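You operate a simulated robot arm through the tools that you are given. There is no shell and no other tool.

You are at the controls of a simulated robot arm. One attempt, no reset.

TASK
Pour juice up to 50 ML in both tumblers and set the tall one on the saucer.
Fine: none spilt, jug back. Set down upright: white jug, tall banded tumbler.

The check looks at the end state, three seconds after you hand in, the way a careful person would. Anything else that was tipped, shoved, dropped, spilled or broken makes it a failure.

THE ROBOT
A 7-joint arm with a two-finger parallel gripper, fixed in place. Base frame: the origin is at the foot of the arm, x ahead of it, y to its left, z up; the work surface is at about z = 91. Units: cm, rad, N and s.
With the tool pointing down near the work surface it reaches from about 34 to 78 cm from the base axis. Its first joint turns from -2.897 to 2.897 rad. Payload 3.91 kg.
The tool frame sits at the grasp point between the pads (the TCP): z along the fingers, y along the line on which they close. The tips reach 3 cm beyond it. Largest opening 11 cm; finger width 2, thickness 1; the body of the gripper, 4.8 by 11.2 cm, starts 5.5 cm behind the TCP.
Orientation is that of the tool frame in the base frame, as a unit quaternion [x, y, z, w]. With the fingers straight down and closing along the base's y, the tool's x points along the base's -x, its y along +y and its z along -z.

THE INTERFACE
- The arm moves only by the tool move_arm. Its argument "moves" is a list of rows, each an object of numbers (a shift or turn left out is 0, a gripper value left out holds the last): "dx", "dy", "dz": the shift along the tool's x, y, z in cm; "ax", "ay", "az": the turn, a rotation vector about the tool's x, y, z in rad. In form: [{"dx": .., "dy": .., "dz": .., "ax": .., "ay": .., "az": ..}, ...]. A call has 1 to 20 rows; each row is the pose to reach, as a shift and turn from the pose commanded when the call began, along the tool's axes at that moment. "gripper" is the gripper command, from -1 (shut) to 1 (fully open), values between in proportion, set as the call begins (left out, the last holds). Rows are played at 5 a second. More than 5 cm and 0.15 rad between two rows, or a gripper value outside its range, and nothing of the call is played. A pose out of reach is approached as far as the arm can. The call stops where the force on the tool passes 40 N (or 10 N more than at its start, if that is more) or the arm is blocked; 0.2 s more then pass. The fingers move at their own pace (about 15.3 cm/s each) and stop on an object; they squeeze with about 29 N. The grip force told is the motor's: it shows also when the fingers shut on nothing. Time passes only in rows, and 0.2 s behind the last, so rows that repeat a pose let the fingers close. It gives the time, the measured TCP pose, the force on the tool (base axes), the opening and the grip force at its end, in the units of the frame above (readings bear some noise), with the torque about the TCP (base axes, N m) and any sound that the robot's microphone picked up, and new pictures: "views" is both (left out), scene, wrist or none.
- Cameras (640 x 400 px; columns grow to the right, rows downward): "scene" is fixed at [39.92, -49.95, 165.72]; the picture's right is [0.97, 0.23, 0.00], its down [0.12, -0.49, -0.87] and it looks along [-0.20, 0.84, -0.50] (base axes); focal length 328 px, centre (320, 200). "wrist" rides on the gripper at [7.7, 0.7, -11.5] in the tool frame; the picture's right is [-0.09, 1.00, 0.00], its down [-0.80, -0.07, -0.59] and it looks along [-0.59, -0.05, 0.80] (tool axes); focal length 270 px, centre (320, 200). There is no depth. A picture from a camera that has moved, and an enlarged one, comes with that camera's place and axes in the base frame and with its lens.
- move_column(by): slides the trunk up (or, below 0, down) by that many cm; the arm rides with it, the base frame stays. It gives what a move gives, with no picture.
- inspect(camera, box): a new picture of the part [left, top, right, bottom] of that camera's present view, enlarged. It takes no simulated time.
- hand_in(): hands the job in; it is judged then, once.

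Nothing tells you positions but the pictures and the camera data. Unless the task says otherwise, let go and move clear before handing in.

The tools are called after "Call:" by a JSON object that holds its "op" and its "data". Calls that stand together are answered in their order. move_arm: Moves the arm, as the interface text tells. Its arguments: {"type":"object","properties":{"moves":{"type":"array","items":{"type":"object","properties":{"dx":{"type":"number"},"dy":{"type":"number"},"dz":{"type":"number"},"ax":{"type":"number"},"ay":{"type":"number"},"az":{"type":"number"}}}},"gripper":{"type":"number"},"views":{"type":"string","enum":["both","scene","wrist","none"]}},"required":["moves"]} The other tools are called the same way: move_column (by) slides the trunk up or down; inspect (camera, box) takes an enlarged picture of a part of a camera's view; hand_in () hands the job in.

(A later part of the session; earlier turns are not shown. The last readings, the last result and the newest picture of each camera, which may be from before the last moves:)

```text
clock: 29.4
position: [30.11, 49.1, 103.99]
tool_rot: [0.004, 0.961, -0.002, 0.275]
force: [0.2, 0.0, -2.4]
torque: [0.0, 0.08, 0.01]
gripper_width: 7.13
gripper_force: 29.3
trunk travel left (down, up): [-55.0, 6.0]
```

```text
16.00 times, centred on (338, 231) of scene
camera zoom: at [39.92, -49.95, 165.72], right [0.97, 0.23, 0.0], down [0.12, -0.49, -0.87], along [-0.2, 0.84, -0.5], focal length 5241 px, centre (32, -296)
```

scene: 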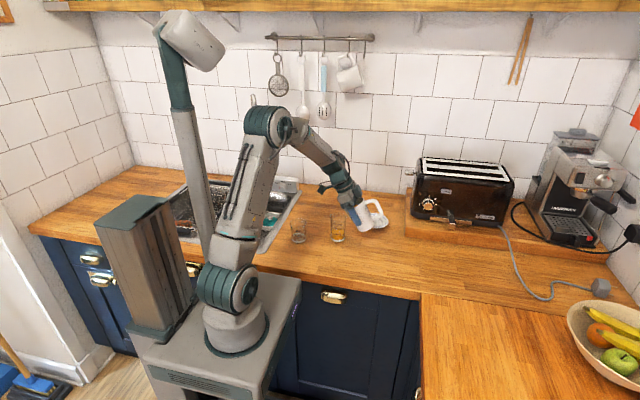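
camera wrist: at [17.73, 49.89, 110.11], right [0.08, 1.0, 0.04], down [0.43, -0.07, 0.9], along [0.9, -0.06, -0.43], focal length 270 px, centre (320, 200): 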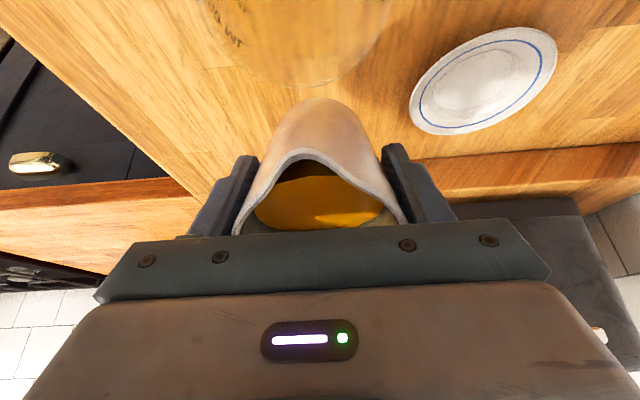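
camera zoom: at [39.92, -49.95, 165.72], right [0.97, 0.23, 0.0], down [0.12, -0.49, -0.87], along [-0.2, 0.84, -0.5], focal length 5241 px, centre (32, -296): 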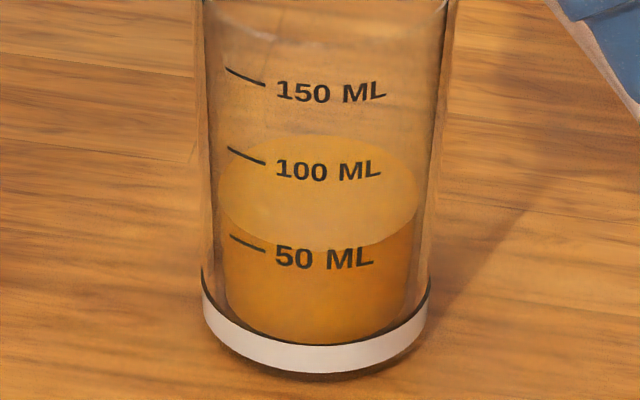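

The surface centre now lines up with the 50 ML tick, at 50 mL within a couple. I'll tilt the jug back upright while backing away from the tall tumbler.

Call:
{"op": "move_arm", "data": {"moves": [{"dx": 0.232, "dz": 0.256, "ay": 0.06}, {"dx": 0.291, "dz": 0.313, "ay": 0.11}, {"dx": 0.35, "dz": 0.371, "ay": 0.16}, {"dx": 0.075, "dz": 0.307, "ay": 0.21}, {"dx": -0.286, "dz": 0.297, "ay": 0.26}, {"dx": -1.06, "dz": 0.192, "ay": 0.31}, {"dx": -2.003, "dz": 0.193, "ay": 0.36}, {"dx": -3.169, "dz": 0.216, "ay": 0.41}, {"dx": -4.548, "dz": -0.1, "ay": 0.46}, {"dx": -6.02, "dz": -0.946, "ay": 0.51}, {"dx": -6.9, "dz": -1.8, "ay": 0.54}, {"dx": -7.42, "dz": -2.43, "ay": 0.56}, {"dx": -7.42, "dz": -2.43, "ay": 0.56}, {"dx": -7.42, "dz": -2.43, "ay": 0.56}]}}

Call:
{"op": "inspect", "data": {"camera": "scene", "box": [290, 190, 370, 250]}}

Call:
{"op": "inspect", "data": {"camera": "scene", "box": [330, 224, 346, 240]}}

Call:
{"op": "inspect", "data": {"camera": "scene", "box": [286, 214, 310, 248]}}

```text
clock: 32.4
position: [35.06, 49.01, 109.92]
tool_rot: [0.003, 1.0, -0.001, -0.002]
force: [-0.8, 0.0, -3.1]
torque: [0.01, 0.07, 0.02]
gripper_width: 7.12
gripper_force: 29.2
trunk travel left (down, up): [-55.0, 6.0]
camera wrist: at [27.35, 49.87, 121.43], right [0.09, 1.0, 0.0], down [0.8, -0.08, 0.59], along [0.59, -0.06, -0.81], focal length 270 px, centre (320, 200)
```

scene: 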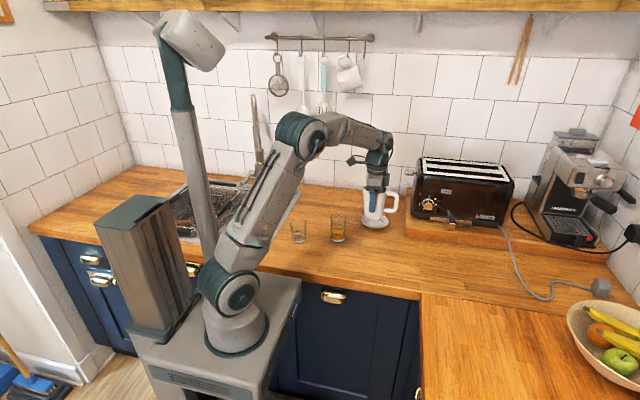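
wrist: 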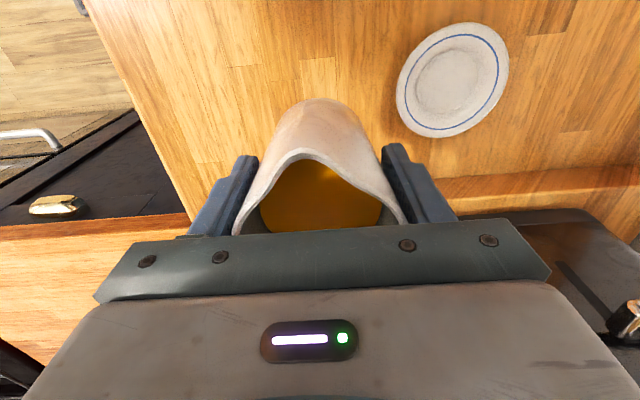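

```text
6.67 times, centred on (330, 220) of scene
camera zoom: at [39.92, -49.95, 165.72], right [0.97, 0.23, 0.0], down [0.12, -0.49, -0.87], along [-0.2, 0.84, -0.5], focal length 2184 px, centre (253, 67)
```

zoom: 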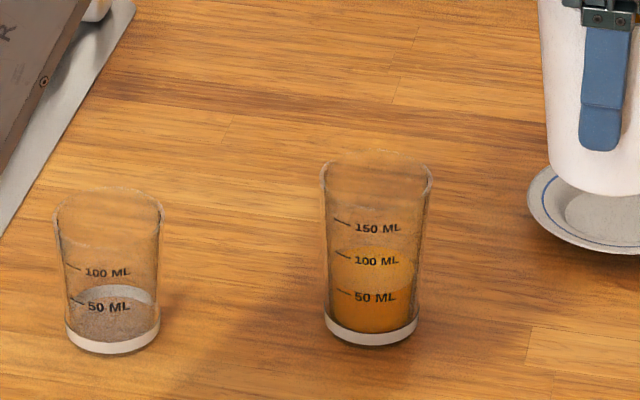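

```text
16.00 times, centred on (338, 232) of scene
camera zoom: at [39.92, -49.95, 165.72], right [0.97, 0.23, 0.0], down [0.12, -0.49, -0.87], along [-0.2, 0.84, -0.5], focal length 5241 px, centre (32, -312)
```

zoom: 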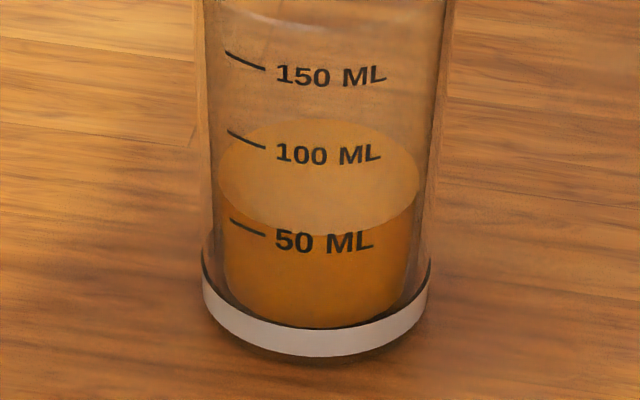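

```text
11.76 times, centred on (298, 231) of scene
camera zoom: at [39.92, -49.95, 165.72], right [0.97, 0.23, 0.0], down [0.12, -0.49, -0.87], along [-0.2, 0.84, -0.5], focal length 3854 px, centre (579, -165)
```

zoom: 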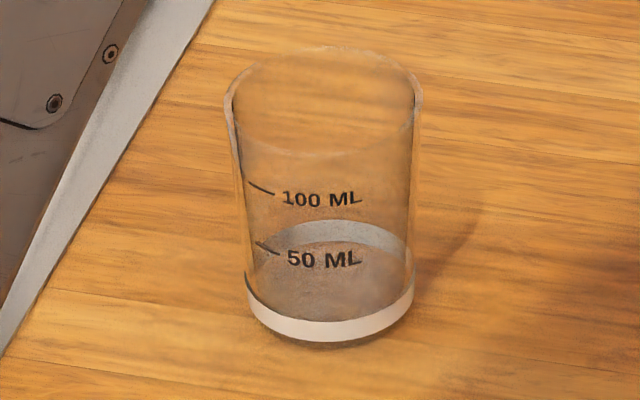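

The tall tumbler reads 50 ML and the counter is dry. For the short tumbler near (9.1, 44.5) I'll come from behind it (+y side) with the spout toward -y, so the scene camera keeps a clear view. First I raise the jug and carry it over, turning it.

Call:
{"op": "move_arm", "data": {"moves": [{"dz": -0.5}, {"dz": -1.5}, {"dz": -3.0}, {"dz": -4.7}, {"dx": 0.3, "dz": -6.2, "az": -0.02}, {"dx": 1.0, "dz": -7.4, "az": -0.06}, {"dx": 2.2, "dy": 0.2, "dz": -8.0, "az": -0.13}, {"dx": 3.8, "dy": 0.4, "dz": -8.1, "az": -0.22}, {"dx": 5.4, "dy": 0.6, "dz": -8.1, "az": -0.32}, {"dx": 7.0, "dy": 0.8, "dz": -8.1, "az": -0.42}, {"dx": 8.6, "dy": 1.0, "dz": -8.1, "az": -0.52}, {"dx": 10.2, "dy": 1.2, "dz": -8.1, "az": -0.62}, {"dx": 11.6, "dy": 1.4, "dz": -8.1, "az": -0.71}, {"dx": 12.6, "dy": 1.5, "dz": -8.1, "az": -0.77}, {"dx": 13.1, "dy": 1.55, "dz": -8.1, "az": -0.79}, {"dx": 13.1, "dy": 1.55, "dz": -8.1, "az": -0.79}]}}

```text
clock: 35.8
position: [22.09, 50.59, 118.27]
tool_rot: [-0.382, 0.924, 0.001, -0.001]
force: [-0.3, -0.9, -2.4]
torque: [-0.03, 0.07, 0.01]
gripper_width: 7.11
gripper_force: 29.2
trunk travel left (down, up): [-55.0, 6.0]
camera wrist: at [16.16, 45.77, 129.61], right [-0.64, 0.77, 0.0], down [0.62, 0.52, 0.59], along [0.45, 0.38, -0.81], focal length 270 px, centre (320, 200)
```

scene: 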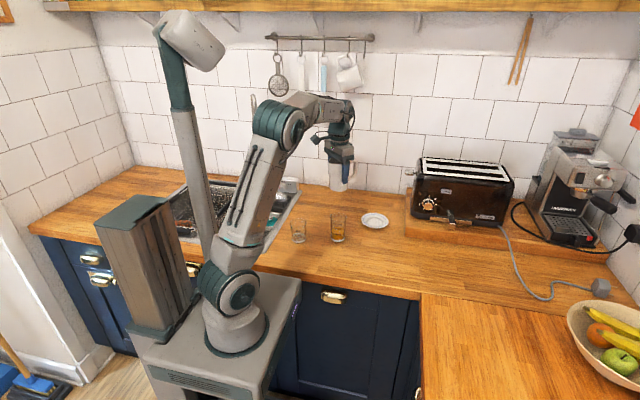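
wrist: 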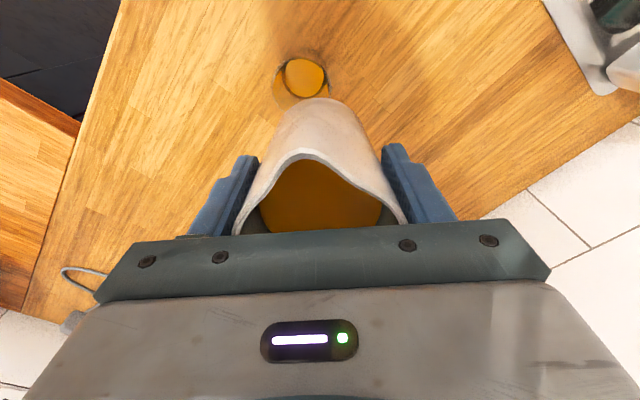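

I'm halfway and clear of everything. I'll continue to a spot above and behind the short tumbler, finishing the turn so the spout faces -y.

Call:
{"op": "move_arm", "data": {"moves": [{"dx": 0.3, "dy": 0.3, "az": -0.02}, {"dx": 0.9, "dy": 0.95, "az": -0.07}, {"dx": 1.8, "dy": 1.9, "az": -0.15}, {"dx": 2.8, "dy": 3.0, "az": -0.24}, {"dx": 3.9, "dy": 4.1, "az": -0.34}, {"dx": 5.0, "dy": 5.3, "az": -0.44}, {"dx": 6.1, "dy": 6.5, "az": -0.54}, {"dx": 7.2, "dy": 7.6, "az": -0.63}, {"dx": 8.1, "dy": 8.6, "az": -0.71}, {"dx": 8.7, "dy": 9.2, "az": -0.76}, {"dx": 8.99, "dy": 9.53, "az": -0.781}, {"dx": 8.99, "dy": 9.53, "az": -0.781}, {"dx": 8.99, "dy": 9.53, "az": -0.781}]}}

Call:
{"op": "inspect", "data": {"camera": "wrist", "box": [220, 0, 420, 125]}}

```text
clock: 38.6
position: [8.98, 50.91, 118.2]
tool_rot: [-0.706, 0.709, 0.0, 0.0]
force: [0.3, -0.4, -2.1]
torque: [-0.06, 0.0, -0.02]
gripper_width: 7.1
gripper_force: 29.4
trunk travel left (down, up): [-55.0, 6.0]
camera wrist: at [8.17, 43.35, 129.57], right [-1.0, 0.09, 0.0], down [0.08, 0.8, 0.59], along [0.05, 0.59, -0.8], focal length 270 px, centre (320, 200)
```

scene: 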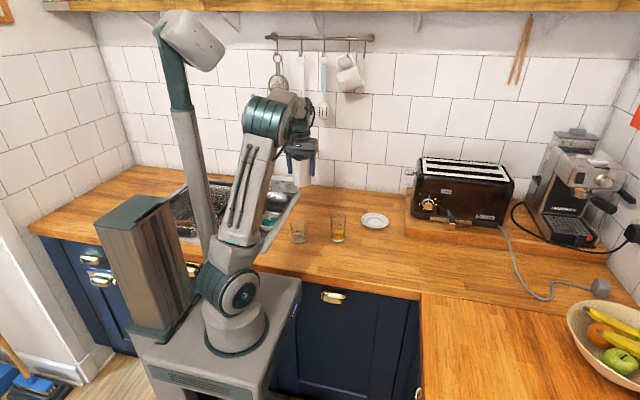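
wrist: 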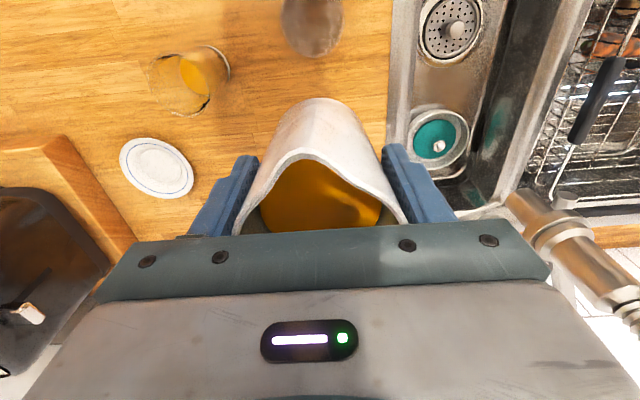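

```text
3.20 times, centred on (320, 62) of wrist
camera zoom: at [8.17, 43.35, 129.57], right [-1.0, 0.09, 0.0], down [0.08, 0.8, 0.59], along [0.05, 0.59, -0.8], focal length 865 px, centre (320, 640)
```

zoom: 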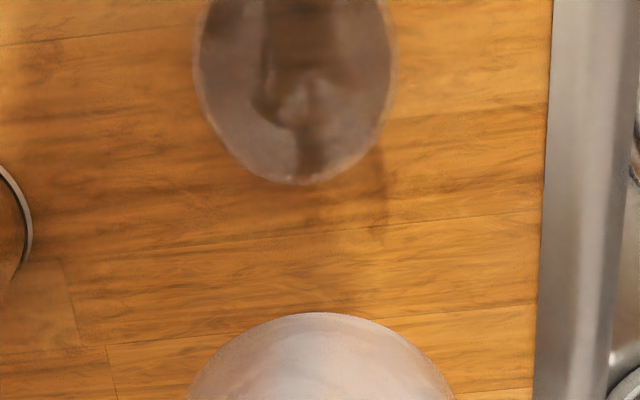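

From above, the short tumbler's centre is at about (8.95, 44.85) with its rim near z≈99.4. I'll back off in +y, lower the jug and pre-tilt to 0.45 rad, which is below the roughly 0.56 rad where pouring resumes.

Call:
{"op": "move_arm", "data": {"moves": [{"dx": -0.4, "dz": 0.2}, {"dx": -1.4, "dz": 0.7, "ay": -0.02}, {"dx": -2.6, "dz": 1.6, "ay": -0.05}, {"dx": -3.6, "dz": 2.8, "ay": -0.09}, {"dx": -4.2, "dz": 4.2, "ay": -0.13}, {"dx": -4.3, "dz": 5.7, "ay": -0.17}, {"dx": -4.3, "dz": 7.2, "ay": -0.21}, {"dx": -4.3, "dz": 8.7, "ay": -0.25}, {"dx": -4.3, "dz": 10.2, "ay": -0.29}, {"dx": -4.3, "dz": 11.6, "ay": -0.33}, {"dx": -4.3, "dz": 12.9, "ay": -0.37}, {"dx": -4.3, "dz": 14.0, "ay": -0.4}, {"dx": -4.3, "dz": 14.8, "ay": -0.43}, {"dx": -4.3, "dz": 15.4, "ay": -0.445}, {"dx": -4.3, "dz": 15.7, "ay": -0.45}, {"dx": -4.3, "dz": 15.7, "ay": -0.45}, {"dx": -4.3, "dz": 15.7, "ay": -0.45}]}}

Call:
{"op": "inspect", "data": {"camera": "scene", "box": [260, 170, 350, 250]}}

Call:
{"op": "inspect", "data": {"camera": "wrist", "box": [220, 0, 420, 240]}}

```text
clock: 42.2
position: [8.77, 55.36, 102.53]
tool_rot: [-0.687, 0.692, 0.158, 0.156]
force: [0.1, 0.1, -3.3]
torque: [-0.09, 0.0, 0.01]
gripper_width: 7.14
gripper_force: 29.4
trunk travel left (down, up): [-55.0, 6.0]
camera wrist: at [8.06, 43.61, 109.39], right [-1.0, 0.09, 0.04], down [0.08, 0.46, 0.88], along [0.06, 0.88, -0.47], focal length 270 px, centre (320, 200)
```

scene: 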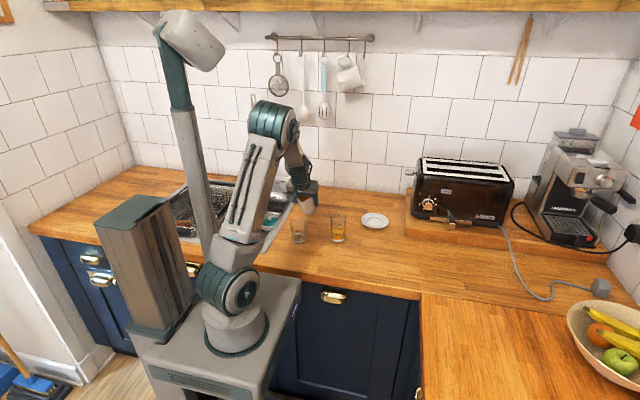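
wrist: 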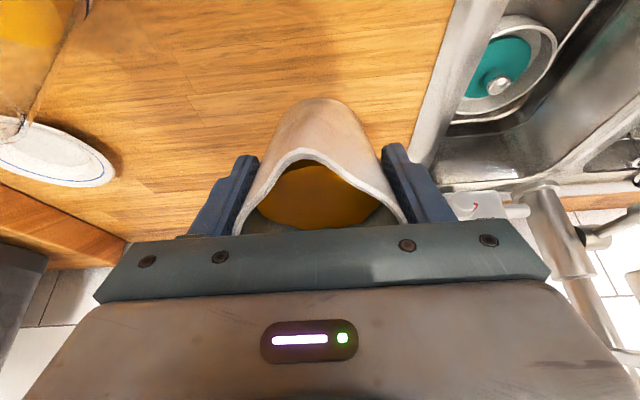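

```text
5.00 times, centred on (305, 210) of scene
camera zoom: at [39.92, -49.95, 165.72], right [0.97, 0.23, 0.0], down [0.12, -0.49, -0.87], along [-0.2, 0.84, -0.5], focal length 1638 px, centre (395, 150)
```

zoom: 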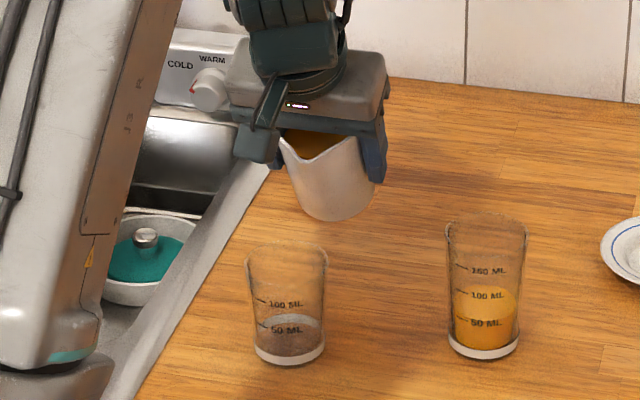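

```text
1.67 times, centred on (320, 120) of wrist
camera zoom: at [8.06, 43.61, 109.39], right [-1.0, 0.09, 0.04], down [0.08, 0.46, 0.88], along [0.06, 0.88, -0.47], focal length 450 px, centre (320, 333)
```

zoom: 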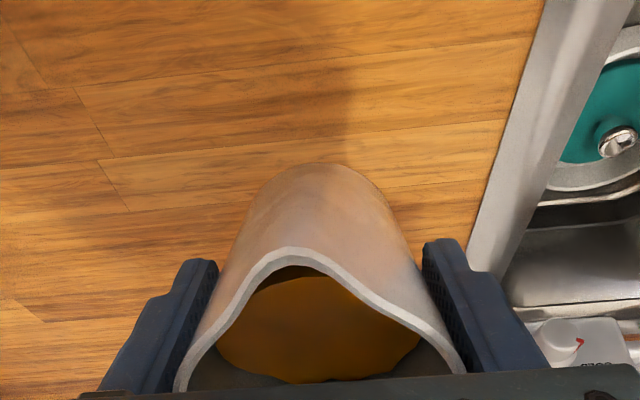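

The view of the short tumbler is clear and the lip is right above and behind it. I'll slide in slowly at constant tilt so the lip ends about 1.3 cm behind the tumbler's centre and 3.8 cm above its rim.

Call:
{"op": "move_arm", "data": {"moves": [{"dx": 0.1, "dy": -0.03, "dz": -0.02}, {"dx": 0.3, "dy": -0.06, "dz": -0.07}, {"dx": 0.6, "dy": -0.1, "dz": -0.14}, {"dx": 1.0, "dy": -0.15, "dz": -0.23}, {"dx": 1.4, "dy": -0.2, "dz": -0.32}, {"dx": 1.8, "dy": -0.25, "dz": -0.41}, {"dx": 2.2, "dy": -0.25, "dz": -0.5}, {"dx": 2.6, "dy": -0.25, "dz": -0.59}, {"dx": 3.0, "dy": -0.25, "dz": -0.68}, {"dx": 3.3, "dy": -0.25, "dz": -0.75}, {"dx": 3.55, "dy": -0.25, "dz": -0.8}, {"dx": 3.656, "dy": -0.25, "dz": -0.823}, {"dx": 3.656, "dy": -0.25, "dz": -0.823}, {"dx": 3.656, "dy": -0.25, "dz": -0.823}]}}

Call:
{"op": "inspect", "data": {"camera": "scene", "box": [270, 190, 330, 250]}}

Call:
{"op": "inspect", "data": {"camera": "wrist", "box": [220, 0, 420, 240]}}

```text
clock: 45.2
position: [9.21, 51.49, 101.72]
tool_rot: [-0.687, 0.692, 0.158, 0.158]
force: [-0.2, 0.5, -2.5]
torque: [-0.07, -0.01, 0.02]
gripper_width: 7.1
gripper_force: 29.2
trunk travel left (down, up): [-55.0, 6.0]
camera wrist: at [8.38, 39.86, 108.59], right [-1.0, 0.09, 0.04], down [0.08, 0.46, 0.88], along [0.06, 0.88, -0.47], focal length 270 px, centre (320, 200)
```

scene: 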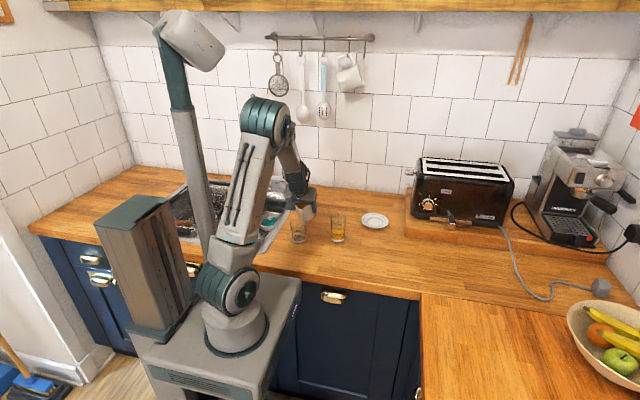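
wrist: 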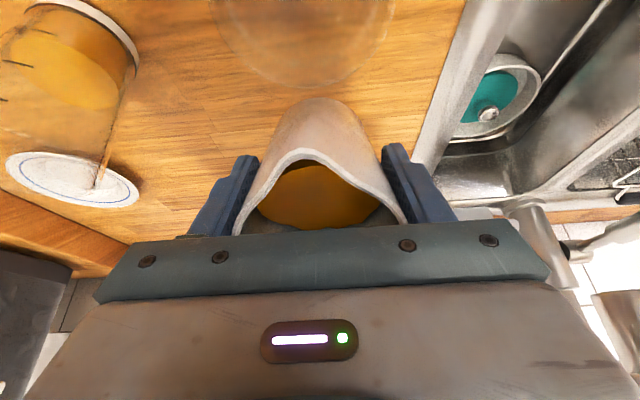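

```text
6.67 times, centred on (300, 220) of scene
camera zoom: at [39.92, -49.95, 165.72], right [0.97, 0.23, 0.0], down [0.12, -0.49, -0.87], along [-0.2, 0.84, -0.5], focal length 2184 px, centre (453, 67)
```

zoom: 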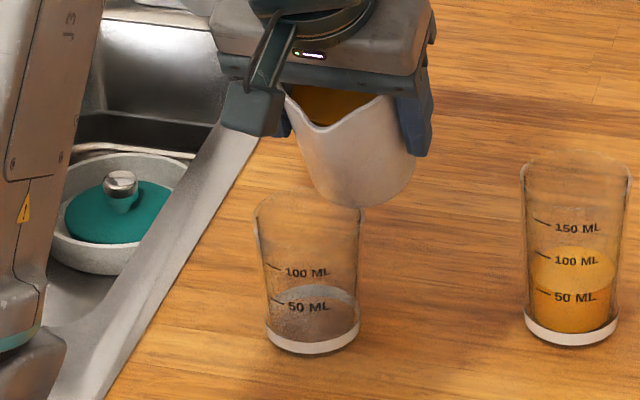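

```text
1.67 times, centred on (320, 120) of wrist
camera zoom: at [8.38, 39.86, 108.59], right [-1.0, 0.09, 0.04], down [0.08, 0.46, 0.88], along [0.06, 0.88, -0.47], focal length 450 px, centre (320, 333)
```

zoom: 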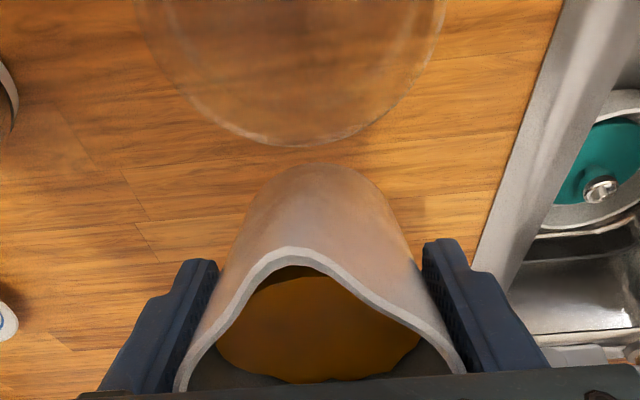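

The lip sits inside the short tumbler's mouth at the right lateral position. I'll nudge in slightly and tilt to about 0.62 rad to start the flow, then check it.

Call:
{"op": "move_arm", "data": {"moves": [{"dx": 0.045, "dz": -0.18, "ay": -0.025}, {"dx": 0.086, "dz": -0.353, "ay": -0.05}, {"dx": 0.0, "dz": -0.47, "ay": -0.075}, {"dx": -0.087, "dz": -0.583, "ay": -0.1}, {"dx": -0.17, "dz": -0.7, "ay": -0.125}, {"dx": -0.249, "dz": -0.823, "ay": -0.15}, {"dx": -0.31, "dz": -0.92, "ay": -0.17}, {"dx": -0.31, "dz": -0.92, "ay": -0.17}]}}

Call:
{"op": "inspect", "data": {"camera": "scene", "box": [270, 190, 330, 250]}}

Call:
{"op": "inspect", "data": {"camera": "wrist", "box": [220, 0, 420, 240]}}

```text
clock: 47.0
position: [9.08, 51.36, 102.72]
tool_rot: [-0.67, 0.677, 0.215, 0.216]
force: [-0.7, 0.2, -3.1]
torque: [-0.08, 0.02, -0.04]
gripper_width: 7.12
gripper_force: 29.2
trunk travel left (down, up): [-55.0, 6.0]
camera wrist: at [8.36, 38.71, 107.47], right [-1.0, 0.08, 0.05], down [0.07, 0.31, 0.95], along [0.06, 0.95, -0.31], focal length 270 px, centre (320, 200)
```

scene: 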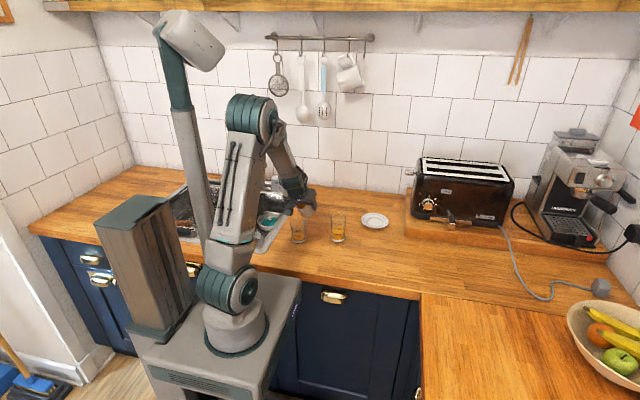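
wrist: 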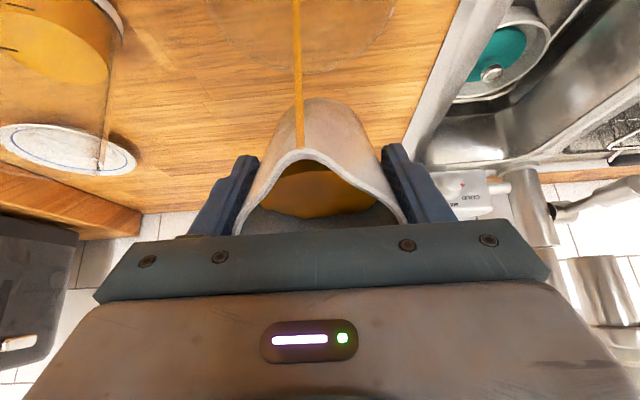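

```text
6.67 times, centred on (300, 220) of scene
camera zoom: at [39.92, -49.95, 165.72], right [0.97, 0.23, 0.0], down [0.12, -0.49, -0.87], along [-0.2, 0.84, -0.5], focal length 2184 px, centre (453, 67)
```

zoom: 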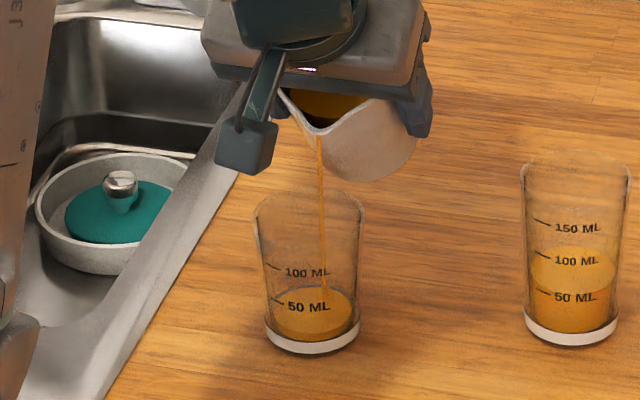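

```text
1.67 times, centred on (320, 120) of wrist
camera zoom: at [8.36, 38.71, 107.47], right [-1.0, 0.08, 0.05], down [0.07, 0.31, 0.95], along [0.06, 0.95, -0.31], focal length 450 px, centre (320, 333)
```

zoom: 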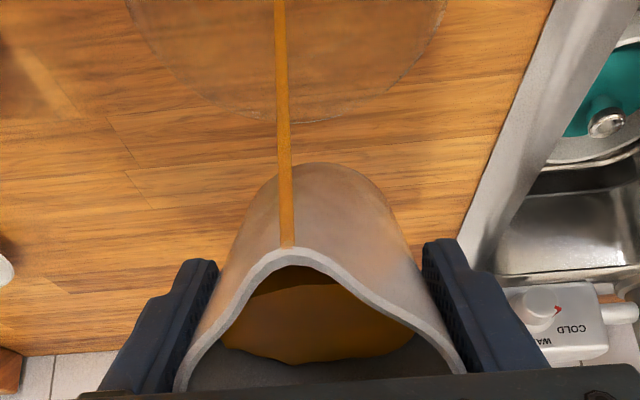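

The stream falls cleanly inside the short tumbler. I'll continue tilting slowly to about 0.69 rad and hold for it to settle.

Call:
{"op": "move_arm", "data": {"moves": [{"dx": -0.06, "dz": -0.08, "ay": -0.0175}, {"dx": -0.12, "dz": -0.16, "ay": -0.035}, {"dx": -0.19, "dz": -0.235, "ay": -0.0525}, {"dx": -0.255, "dz": -0.315, "ay": -0.07}, {"dx": -0.255, "dz": -0.315, "ay": -0.07}, {"dx": -0.255, "dz": -0.315, "ay": -0.07}, {"dx": -0.255, "dz": -0.315, "ay": -0.07}, {"dx": -0.255, "dz": -0.315, "ay": -0.07}], "views": "none"}}

Call:
{"op": "inspect", "data": {"camera": "scene", "box": [290, 224, 306, 240]}}

Call:
{"op": "inspect", "data": {"camera": "scene", "box": [270, 190, 330, 250]}}

```text
clock: 48.8
position: [9.11, 51.43, 103.08]
tool_rot: [-0.663, 0.668, 0.239, 0.239]
force: [-0.4, 0.2, -2.8]
torque: [-0.06, -0.01, 0.01]
gripper_width: 7.13
gripper_force: 29.3
trunk travel left (down, up): [-55.0, 6.0]
```

```text
16.00 times, centred on (298, 232) of scene
camera zoom: at [39.92, -49.95, 165.72], right [0.97, 0.23, 0.0], down [0.12, -0.49, -0.87], along [-0.2, 0.84, -0.5], focal length 5241 px, centre (672, -312)
```

zoom: 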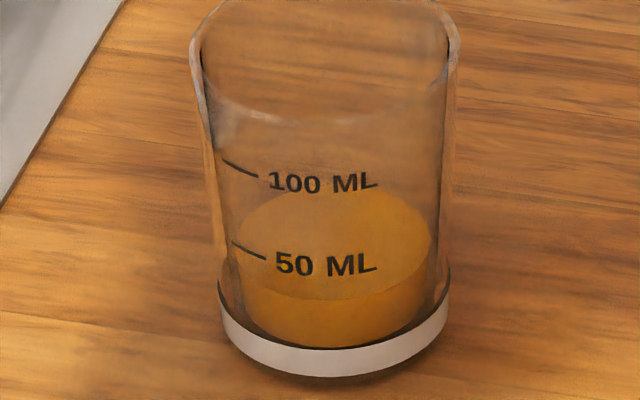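

```text
6.67 times, centred on (300, 220) of scene
camera zoom: at [39.92, -49.95, 165.72], right [0.97, 0.23, 0.0], down [0.12, -0.49, -0.87], along [-0.2, 0.84, -0.5], focal length 2184 px, centre (453, 67)
```

zoom: 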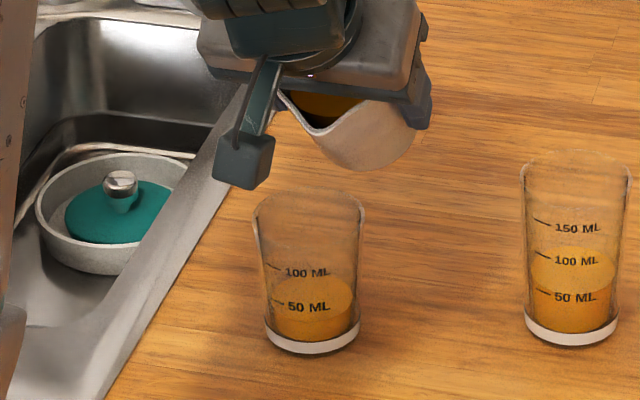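

The short tumbler's level has settled about 42 px under its 50 ML line, with roughly 20 mL still to go. I'll tilt to about 0.75 rad and hold.

Call:
{"op": "move_arm", "data": {"moves": [{"dx": -0.055, "dz": -0.067, "ay": -0.015}, {"dx": -0.11, "dz": -0.134, "ay": -0.03}, {"dx": -0.166, "dz": -0.2, "ay": -0.045}, {"dx": -0.221, "dz": -0.268, "ay": -0.06}, {"dx": -0.221, "dz": -0.268, "ay": -0.06}, {"dx": -0.221, "dz": -0.268, "ay": -0.06}, {"dx": -0.221, "dz": -0.268, "ay": -0.06}, {"dx": -0.221, "dz": -0.268, "ay": -0.06}, {"dx": -0.221, "dz": -0.268, "ay": -0.06}], "views": "none"}}

Call:
{"op": "inspect", "data": {"camera": "scene", "box": [290, 224, 306, 240]}}

Call:
{"op": "inspect", "data": {"camera": "scene", "box": [270, 190, 330, 250]}}

```text
clock: 50.8
position: [9.11, 51.42, 103.39]
tool_rot: [-0.655, 0.661, 0.259, 0.258]
force: [0.4, -0.1, -1.7]
torque: [-0.09, 0.01, 0.01]
gripper_width: 7.09
gripper_force: 29.4
trunk travel left (down, up): [-55.0, 6.0]
```

```text
16.00 times, centred on (298, 232) of scene
camera zoom: at [39.92, -49.95, 165.72], right [0.97, 0.23, 0.0], down [0.12, -0.49, -0.87], along [-0.2, 0.84, -0.5], focal length 5241 px, centre (672, -312)
```

zoom: 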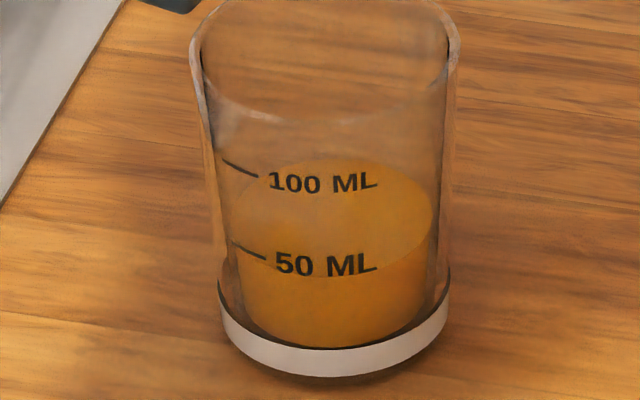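

```text
6.67 times, centred on (300, 220) of scene
camera zoom: at [39.92, -49.95, 165.72], right [0.97, 0.23, 0.0], down [0.12, -0.49, -0.87], along [-0.2, 0.84, -0.5], focal length 2184 px, centre (453, 67)
```

zoom: 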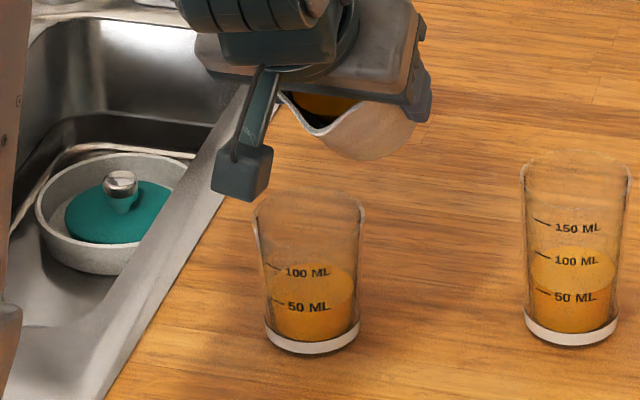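

The level is about 16 px (roughly 8 mL) below the 50 mark. I'll add a small 0.025 rad tilt and re-read.

Call:
{"op": "move_arm", "data": {"moves": [{"dx": -0.045, "dz": -0.055, "ay": -0.0125}, {"dx": -0.093, "dz": -0.11, "ay": -0.025}, {"dx": -0.093, "dz": -0.11, "ay": -0.025}, {"dx": -0.093, "dz": -0.11, "ay": -0.025}, {"dx": -0.093, "dz": -0.11, "ay": -0.025}, {"dx": -0.093, "dz": -0.11, "ay": -0.025}, {"dx": -0.093, "dz": -0.11, "ay": -0.025}], "views": "none"}}

Call:
{"op": "inspect", "data": {"camera": "scene", "box": [290, 224, 306, 240]}}

```text
clock: 52.4
position: [9.18, 51.58, 103.64]
tool_rot: [-0.653, 0.657, 0.267, 0.266]
force: [0.2, -0.3, -3.1]
torque: [-0.09, -0.01, -0.01]
gripper_width: 7.1
gripper_force: 29.0
trunk travel left (down, up): [-55.0, 6.0]
```

```text
16.00 times, centred on (298, 232) of scene
camera zoom: at [39.92, -49.95, 165.72], right [0.97, 0.23, 0.0], down [0.12, -0.49, -0.87], along [-0.2, 0.84, -0.5], focal length 5241 px, centre (672, -312)
```

zoom: 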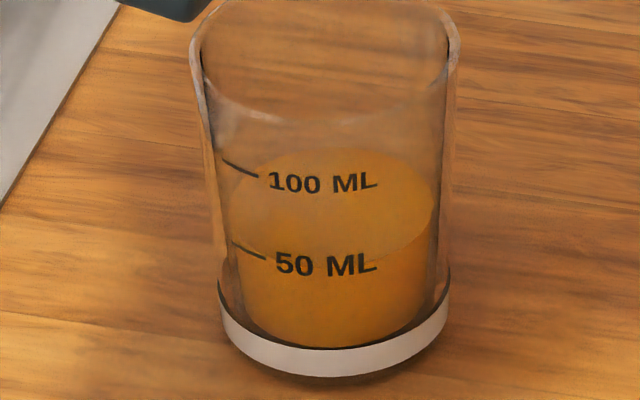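

Only about 5 px (2 to 3 mL) remain. I'll give one last nudge of 0.011 rad.

Call:
{"op": "move_arm", "data": {"moves": [{"dx": -0.041, "dz": -0.047, "ay": -0.011}, {"dx": -0.041, "dz": -0.047, "ay": -0.011}, {"dx": -0.041, "dz": -0.047, "ay": -0.011}, {"dx": -0.041, "dz": -0.047, "ay": -0.011}, {"dx": -0.041, "dz": -0.047, "ay": -0.011}, {"dx": -0.041, "dz": -0.047, "ay": -0.011}], "views": "none"}}

Call:
{"op": "inspect", "data": {"camera": "scene", "box": [290, 224, 306, 240]}}

Call:
{"op": "inspect", "data": {"camera": "scene", "box": [270, 190, 330, 250]}}

```text
clock: 53.8
position: [9.23, 51.66, 103.73]
tool_rot: [-0.651, 0.656, 0.27, 0.27]
force: [0.7, 0.4, -2.1]
torque: [-0.06, 0.0, 0.01]
gripper_width: 7.14
gripper_force: 29.1
trunk travel left (down, up): [-55.0, 6.0]
```

```text
16.00 times, centred on (298, 232) of scene
camera zoom: at [39.92, -49.95, 165.72], right [0.97, 0.23, 0.0], down [0.12, -0.49, -0.87], along [-0.2, 0.84, -0.5], focal length 5241 px, centre (672, -312)
```

zoom: 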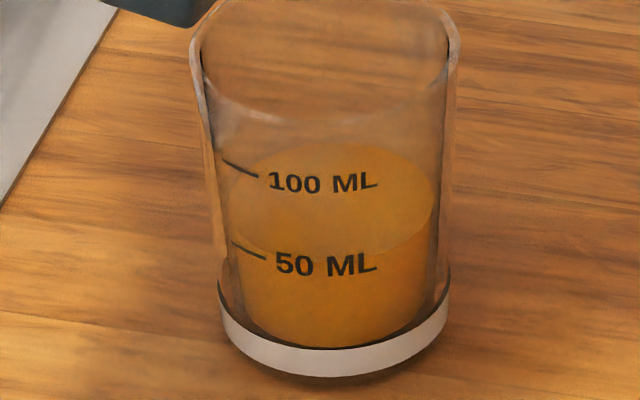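

```text
6.67 times, centred on (300, 220) of scene
camera zoom: at [39.92, -49.95, 165.72], right [0.97, 0.23, 0.0], down [0.12, -0.49, -0.87], along [-0.2, 0.84, -0.5], focal length 2184 px, centre (453, 67)
```

zoom: 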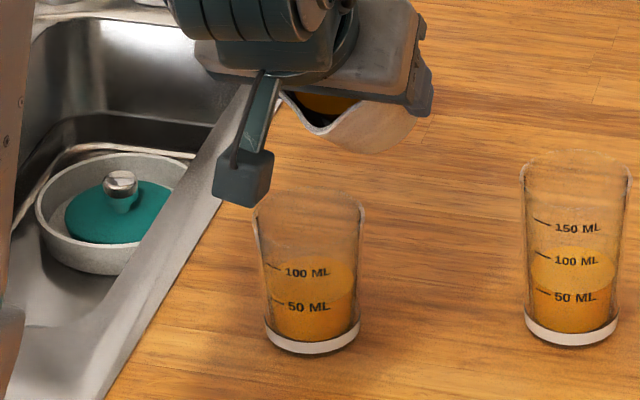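

Both tumblers now read 50 ML by the same alignment of surface to tick. I'll bring the jug upright, moving back and up, away from the short tumbler.

Call:
{"op": "move_arm", "data": {"moves": [{"dx": 0.1415, "dz": 0.1413, "ay": 0.056}, {"dx": 0.269, "dz": 0.2685, "ay": 0.116}, {"dx": 0.354, "dz": 0.353, "ay": 0.186}, {"dx": 0.283, "dz": 0.424, "ay": 0.236}, {"dx": 0.177, "dz": 0.4595, "ay": 0.286}, {"dx": -0.106, "dz": 0.4597, "ay": 0.336}, {"dx": -0.495, "dz": 0.495, "ay": 0.386}, {"dx": -1.131, "dz": 0.425, "ay": 0.436}, {"dx": -1.7675, "dz": 0.3545, "ay": 0.486}, {"dx": -2.758, "dz": 0.072, "ay": 0.536}, {"dx": -3.748, "dz": -0.21, "ay": 0.586}, {"dx": -4.809, "dz": -0.704, "ay": 0.636}, {"dx": -5.87, "dz": -1.199, "ay": 0.686}, {"dx": -7.143, "dz": -2.047, "ay": 0.736}, {"dx": -8.275, "dz": -3.036, "ay": 0.786}, {"dx": -9.336, "dz": -4.096, "ay": 0.786}, {"dx": -10.397, "dz": -5.156, "ay": 0.786}, {"dx": -11.105, "dz": -5.863, "ay": 0.786}, {"dx": -11.317, "dz": -6.075, "ay": 0.786}, {"dx": -11.317, "dz": -6.075, "ay": 0.786}]}}

Call:
{"op": "inspect", "data": {"camera": "scene", "box": [270, 190, 370, 260]}}

```text
clock: 58.0
position: [9.2, 55.21, 116.05]
tool_rot: [-0.704, 0.71, 0.0, 0.0]
force: [-0.3, -0.2, -2.0]
torque: [-0.02, -0.01, 0.01]
gripper_width: 7.09
gripper_force: 28.7
trunk travel left (down, up): [-55.0, 6.0]
camera wrist: at [8.39, 47.63, 127.42], right [-1.0, 0.09, 0.0], down [0.08, 0.8, 0.59], along [0.05, 0.59, -0.8], focal length 270 px, centre (320, 200)
```

scene: 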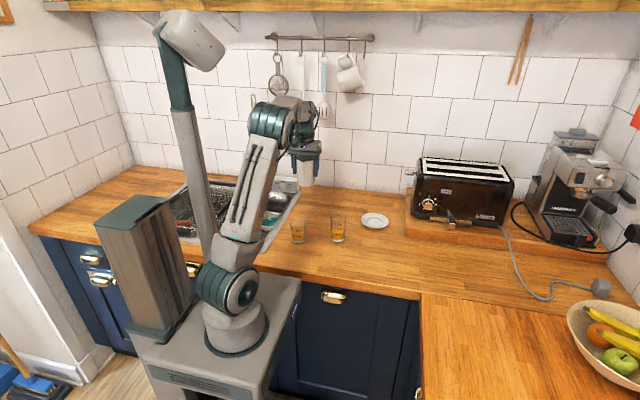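
wrist: 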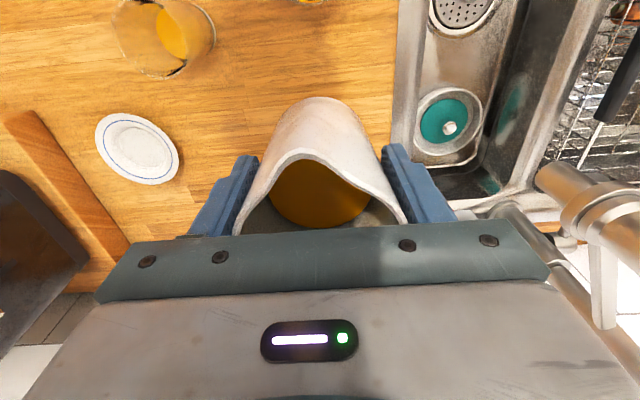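

```text
5.71 times, centred on (320, 225) of scene
camera zoom: at [39.92, -49.95, 165.72], right [0.97, 0.23, 0.0], down [0.12, -0.49, -0.87], along [-0.2, 0.84, -0.5], focal length 1872 px, centre (320, 57)
```

zoom: 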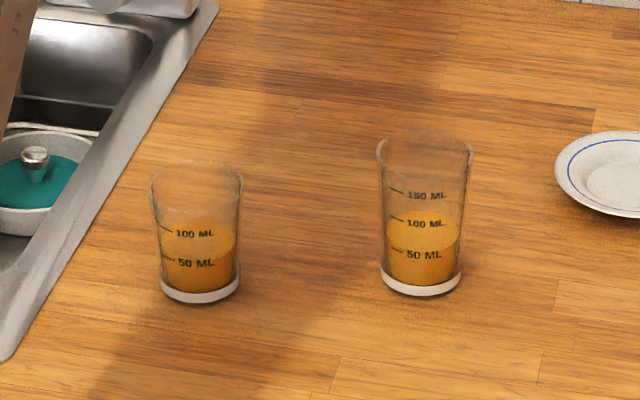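

Both tumblers hold juice to 50 ML and the counter is dry. Next I carry the jug back toward its original spot at (39.8, 42.5), keeping high over the tumblers while turning it back.

Call:
{"op": "move_arm", "data": {"moves": [{"dx": 0.1, "dy": -0.3, "az": 0.03}, {"dx": 0.3, "dy": -0.9, "az": 0.09}, {"dx": 0.65, "dy": -1.8, "az": 0.17}, {"dx": 1.0, "dy": -2.9, "az": 0.27}, {"dx": 1.45, "dy": -4.1, "az": 0.38}, {"dx": 1.9, "dy": -5.4, "az": 0.5}, {"dx": 2.35, "dy": -6.7, "az": 0.62}, {"dx": 2.8, "dy": -8.0, "az": 0.74}, {"dx": 3.25, "dy": -9.3, "az": 0.86}, {"dx": 3.7, "dy": -10.6, "az": 0.98}, {"dx": 4.15, "dy": -11.9, "az": 1.1}, {"dx": 4.55, "dy": -13.0, "az": 1.21}, {"dx": 4.85, "dy": -13.9, "az": 1.31}, {"dx": 5.05, "dy": -14.5, "az": 1.38}, {"dx": 5.2, "dy": -14.8, "az": 1.42}, {"dx": 5.2, "dy": -14.8, "az": 1.43}, {"dx": 5.2, "dy": -14.8, "az": 1.43}], "views": "none"}}

```text
clock: 61.6
position: [24.0, 49.82, 115.92]
tool_rot: [-0.067, 0.998, 0.0, -0.001]
force: [0.1, 0.3, -2.5]
torque: [0.0, 0.04, 0.02]
gripper_width: 7.11
gripper_force: 29.1
trunk travel left (down, up): [-55.0, 6.0]
```

I'm above the tall tumbler, well clear. I'll continue to directly above the jug's original spot with its original heading.

Call:
{"op": "move_arm", "data": {"moves": [{"dx": -0.3, "dy": -0.2, "az": 0.03}, {"dx": -0.9, "dy": -0.6, "az": 0.09}, {"dx": -1.8, "dy": -1.15, "az": 0.17}, {"dx": -2.9, "dy": -1.85, "az": 0.27}, {"dx": -4.1, "dy": -2.6, "az": 0.38}, {"dx": -5.4, "dy": -3.45, "az": 0.5}, {"dx": -6.7, "dy": -4.3, "az": 0.62}, {"dx": -8.0, "dy": -5.1, "dz": 0.3, "az": 0.74}, {"dx": -9.3, "dy": -5.95, "dz": 0.9, "az": 0.86}, {"dx": -10.6, "dy": -6.8, "dz": 1.8, "az": 0.98}, {"dx": -11.8, "dy": -7.5, "dz": 2.8, "az": 1.1}, {"dx": -12.9, "dy": -8.2, "dz": 3.8, "az": 1.21}, {"dx": -13.8, "dy": -8.8, "dz": 4.7, "az": 1.31}, {"dx": -14.4, "dy": -9.2, "dz": 5.4, "az": 1.38}, {"dx": -14.65, "dy": -9.37, "dz": 5.8, "az": 1.41}, {"dx": -14.65, "dy": -9.37, "dz": 5.9, "az": 1.416}, {"dx": -14.65, "dy": -9.37, "dz": 5.9, "az": 1.416}, {"dx": -14.65, "dy": -9.37, "dz": 5.9, "az": 1.416}]}}

Call:
{"op": "inspect", "data": {"camera": "scene", "box": [290, 150, 430, 270]}}

```text
clock: 65.4
position: [39.71, 42.48, 109.84]
tool_rot: [0.598, 0.802, -0.001, -0.002]
force: [-0.4, -0.1, -3.3]
torque: [0.06, 0.02, -0.01]
gripper_width: 7.12
gripper_force: 29.1
trunk travel left (down, up): [-55.0, 6.0]
camera wrist: at [38.1, 50.3, 121.32], right [0.98, 0.2, 0.0], down [0.16, -0.79, 0.59], along [0.12, -0.58, -0.8], focal length 270 px, centre (320, 200)
```

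scene: 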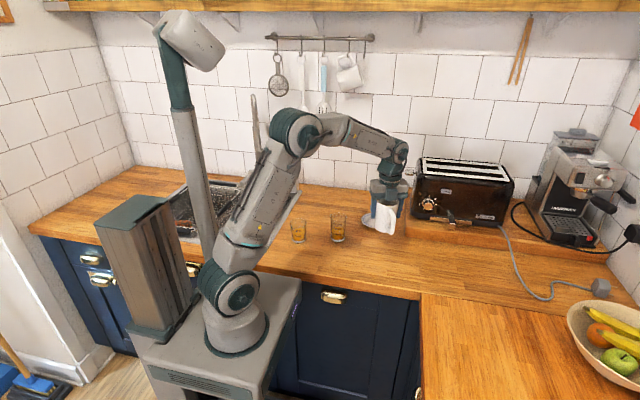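
wrist: 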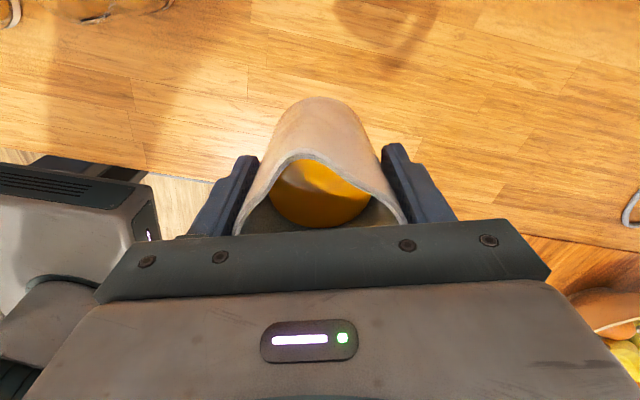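

```text
3.33 times, centred on (360, 210) of scene
camera zoom: at [39.92, -49.95, 165.72], right [0.97, 0.23, 0.0], down [0.12, -0.49, -0.87], along [-0.2, 0.84, -0.5], focal length 1092 px, centre (187, 167)
```

zoom: 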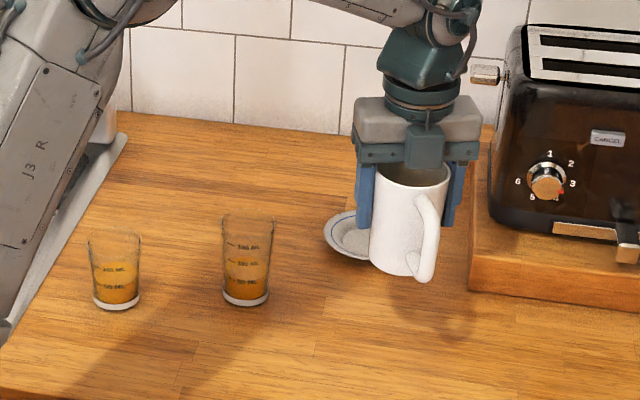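

The jug is over its original spot with the same heading as before. I'll lower it slowly to just above the surface.

Call:
{"op": "move_arm", "data": {"moves": [{"dz": 0.3}, {"dz": 1.0}, {"dz": 2.0}, {"dz": 3.2}, {"dz": 4.5}, {"dz": 5.8}, {"dz": 7.0}, {"dz": 8.2}, {"dz": 9.2}, {"dz": 10.1}, {"dz": 10.8}, {"dz": 11.3}, {"dz": 11.6}, {"dz": 11.8}, {"dz": 11.8}, {"dz": 11.8}], "views": "none"}}

Call:
{"op": "inspect", "data": {"camera": "scene", "box": [350, 210, 414, 270]}}

```text
clock: 68.8
position: [39.74, 42.49, 98.16]
tool_rot: [0.597, 0.802, -0.001, -0.002]
force: [-0.7, 1.0, -2.5]
torque: [0.06, 0.01, 0.04]
gripper_width: 7.13
gripper_force: 28.8
trunk travel left (down, up): [-55.0, 6.0]
```

```text
6.67 times, centred on (382, 240) of scene
camera zoom: at [39.92, -49.95, 165.72], right [0.97, 0.23, 0.0], down [0.12, -0.49, -0.87], along [-0.2, 0.84, -0.5], focal length 2184 px, centre (-93, -67)
```

zoom: 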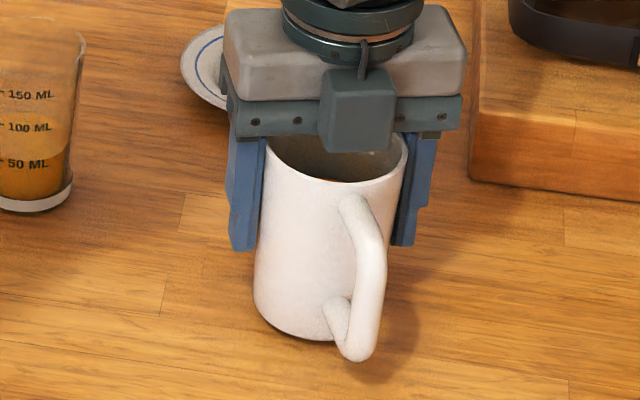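

The jug is about half a centimetre above the counter. I'll lower it in small steps until the force shows contact.

Call:
{"op": "move_arm", "data": {"moves": [{"dz": 0.1}, {"dz": 0.2}, {"dz": 0.3}, {"dz": 0.35}, {"dz": 0.35}], "views": "none"}}

```text
clock: 70.0
position: [39.83, 42.62, 97.83]
tool_rot: [0.597, 0.802, -0.001, 0.0]
force: [0.7, -0.3, -2.6]
torque: [0.06, 0.0, -0.01]
gripper_width: 7.13
gripper_force: 29.0
trunk travel left (down, up): [-55.0, 6.0]
```

Call:
{"op": "move_arm", "data": {"moves": [{"dz": 0.05}, {"dz": 0.1}, {"dz": 0.15}, {"dz": 0.15}], "views": "none"}}

```text
clock: 71.0
position: [39.69, 42.62, 97.79]
tool_rot: [0.597, 0.802, 0.001, -0.001]
force: [0.2, 0.8, 7.7]
torque: [-0.09, -0.21, 0.08]
gripper_width: 7.09
gripper_force: 28.7
trunk travel left (down, up): [-55.0, 6.0]
```

The upward force shows the jug resting on the counter. I'll ease off slightly and open the gripper.

Call:
{"op": "move_arm", "data": {"moves": [{"dz": -0.08}, {"dz": -0.08}], "views": "none"}}

Call:
{"op": "move_arm", "data": {"moves": [{"dz": 0}, {"dz": 0}, {"dz": 0}, {"dz": 0}], "gripper": 1}}

Call:
{"op": "inspect", "data": {"camera": "scene", "box": [350, 210, 414, 270]}}

```text
clock: 71.6
position: [39.71, 42.52, 97.67]
tool_rot: [0.597, 0.802, -0.001, -0.001]
force: [-0.7, 1.4, 2.0]
torque: [0.06, -0.07, 0.01]
gripper_width: 7.08
gripper_force: 28.6
trunk travel left (down, up): [-55.0, 6.0]
```

```text
clock: 72.6
position: [39.82, 42.64, 97.83]
tool_rot: [0.597, 0.802, -0.001, 0.0]
force: [-0.1, 0.1, 0.5]
torque: [-0.01, -0.03, 0.02]
gripper_width: 11.02
gripper_force: 0.0
trunk travel left (down, up): [-55.0, 6.0]
camera wrist: at [38.19, 50.29, 109.17], right [0.98, 0.2, 0.0], down [0.16, -0.79, 0.59], along [0.12, -0.58, -0.8], focal length 270 px, centre (320, 200)
```

scene: 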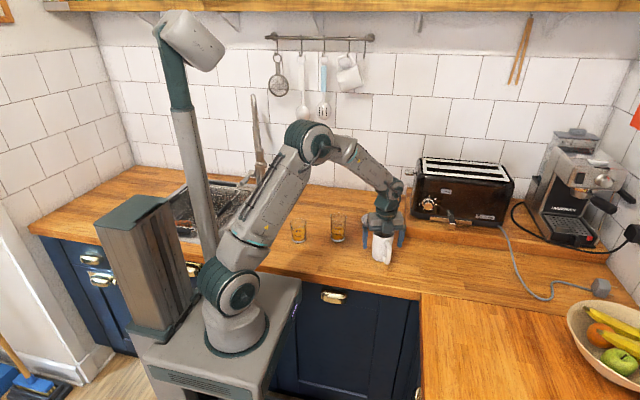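
wrist: 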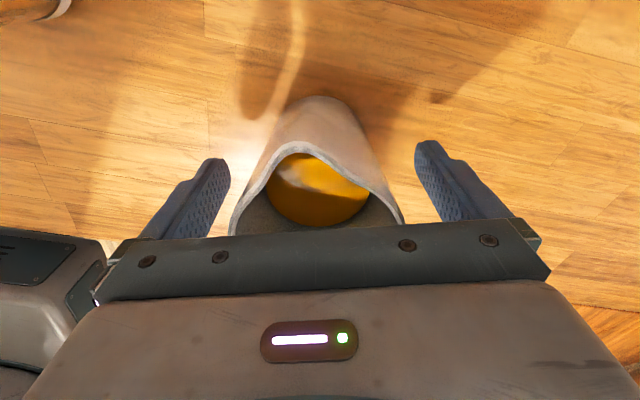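

```text
6.67 times, centred on (382, 240) of scene
camera zoom: at [39.92, -49.95, 165.72], right [0.97, 0.23, 0.0], down [0.12, -0.49, -0.87], along [-0.2, 0.84, -0.5], focal length 2184 px, centre (-93, -67)
```

zoom: 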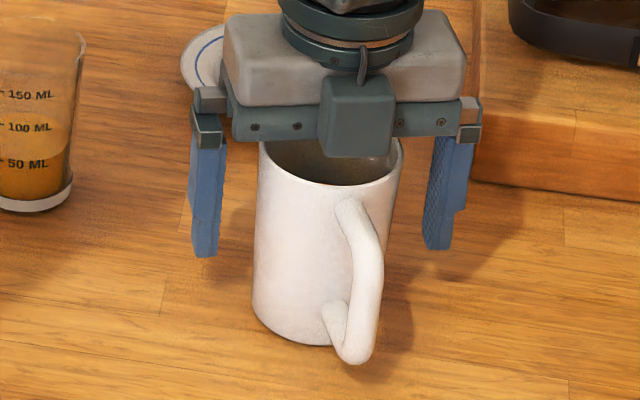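

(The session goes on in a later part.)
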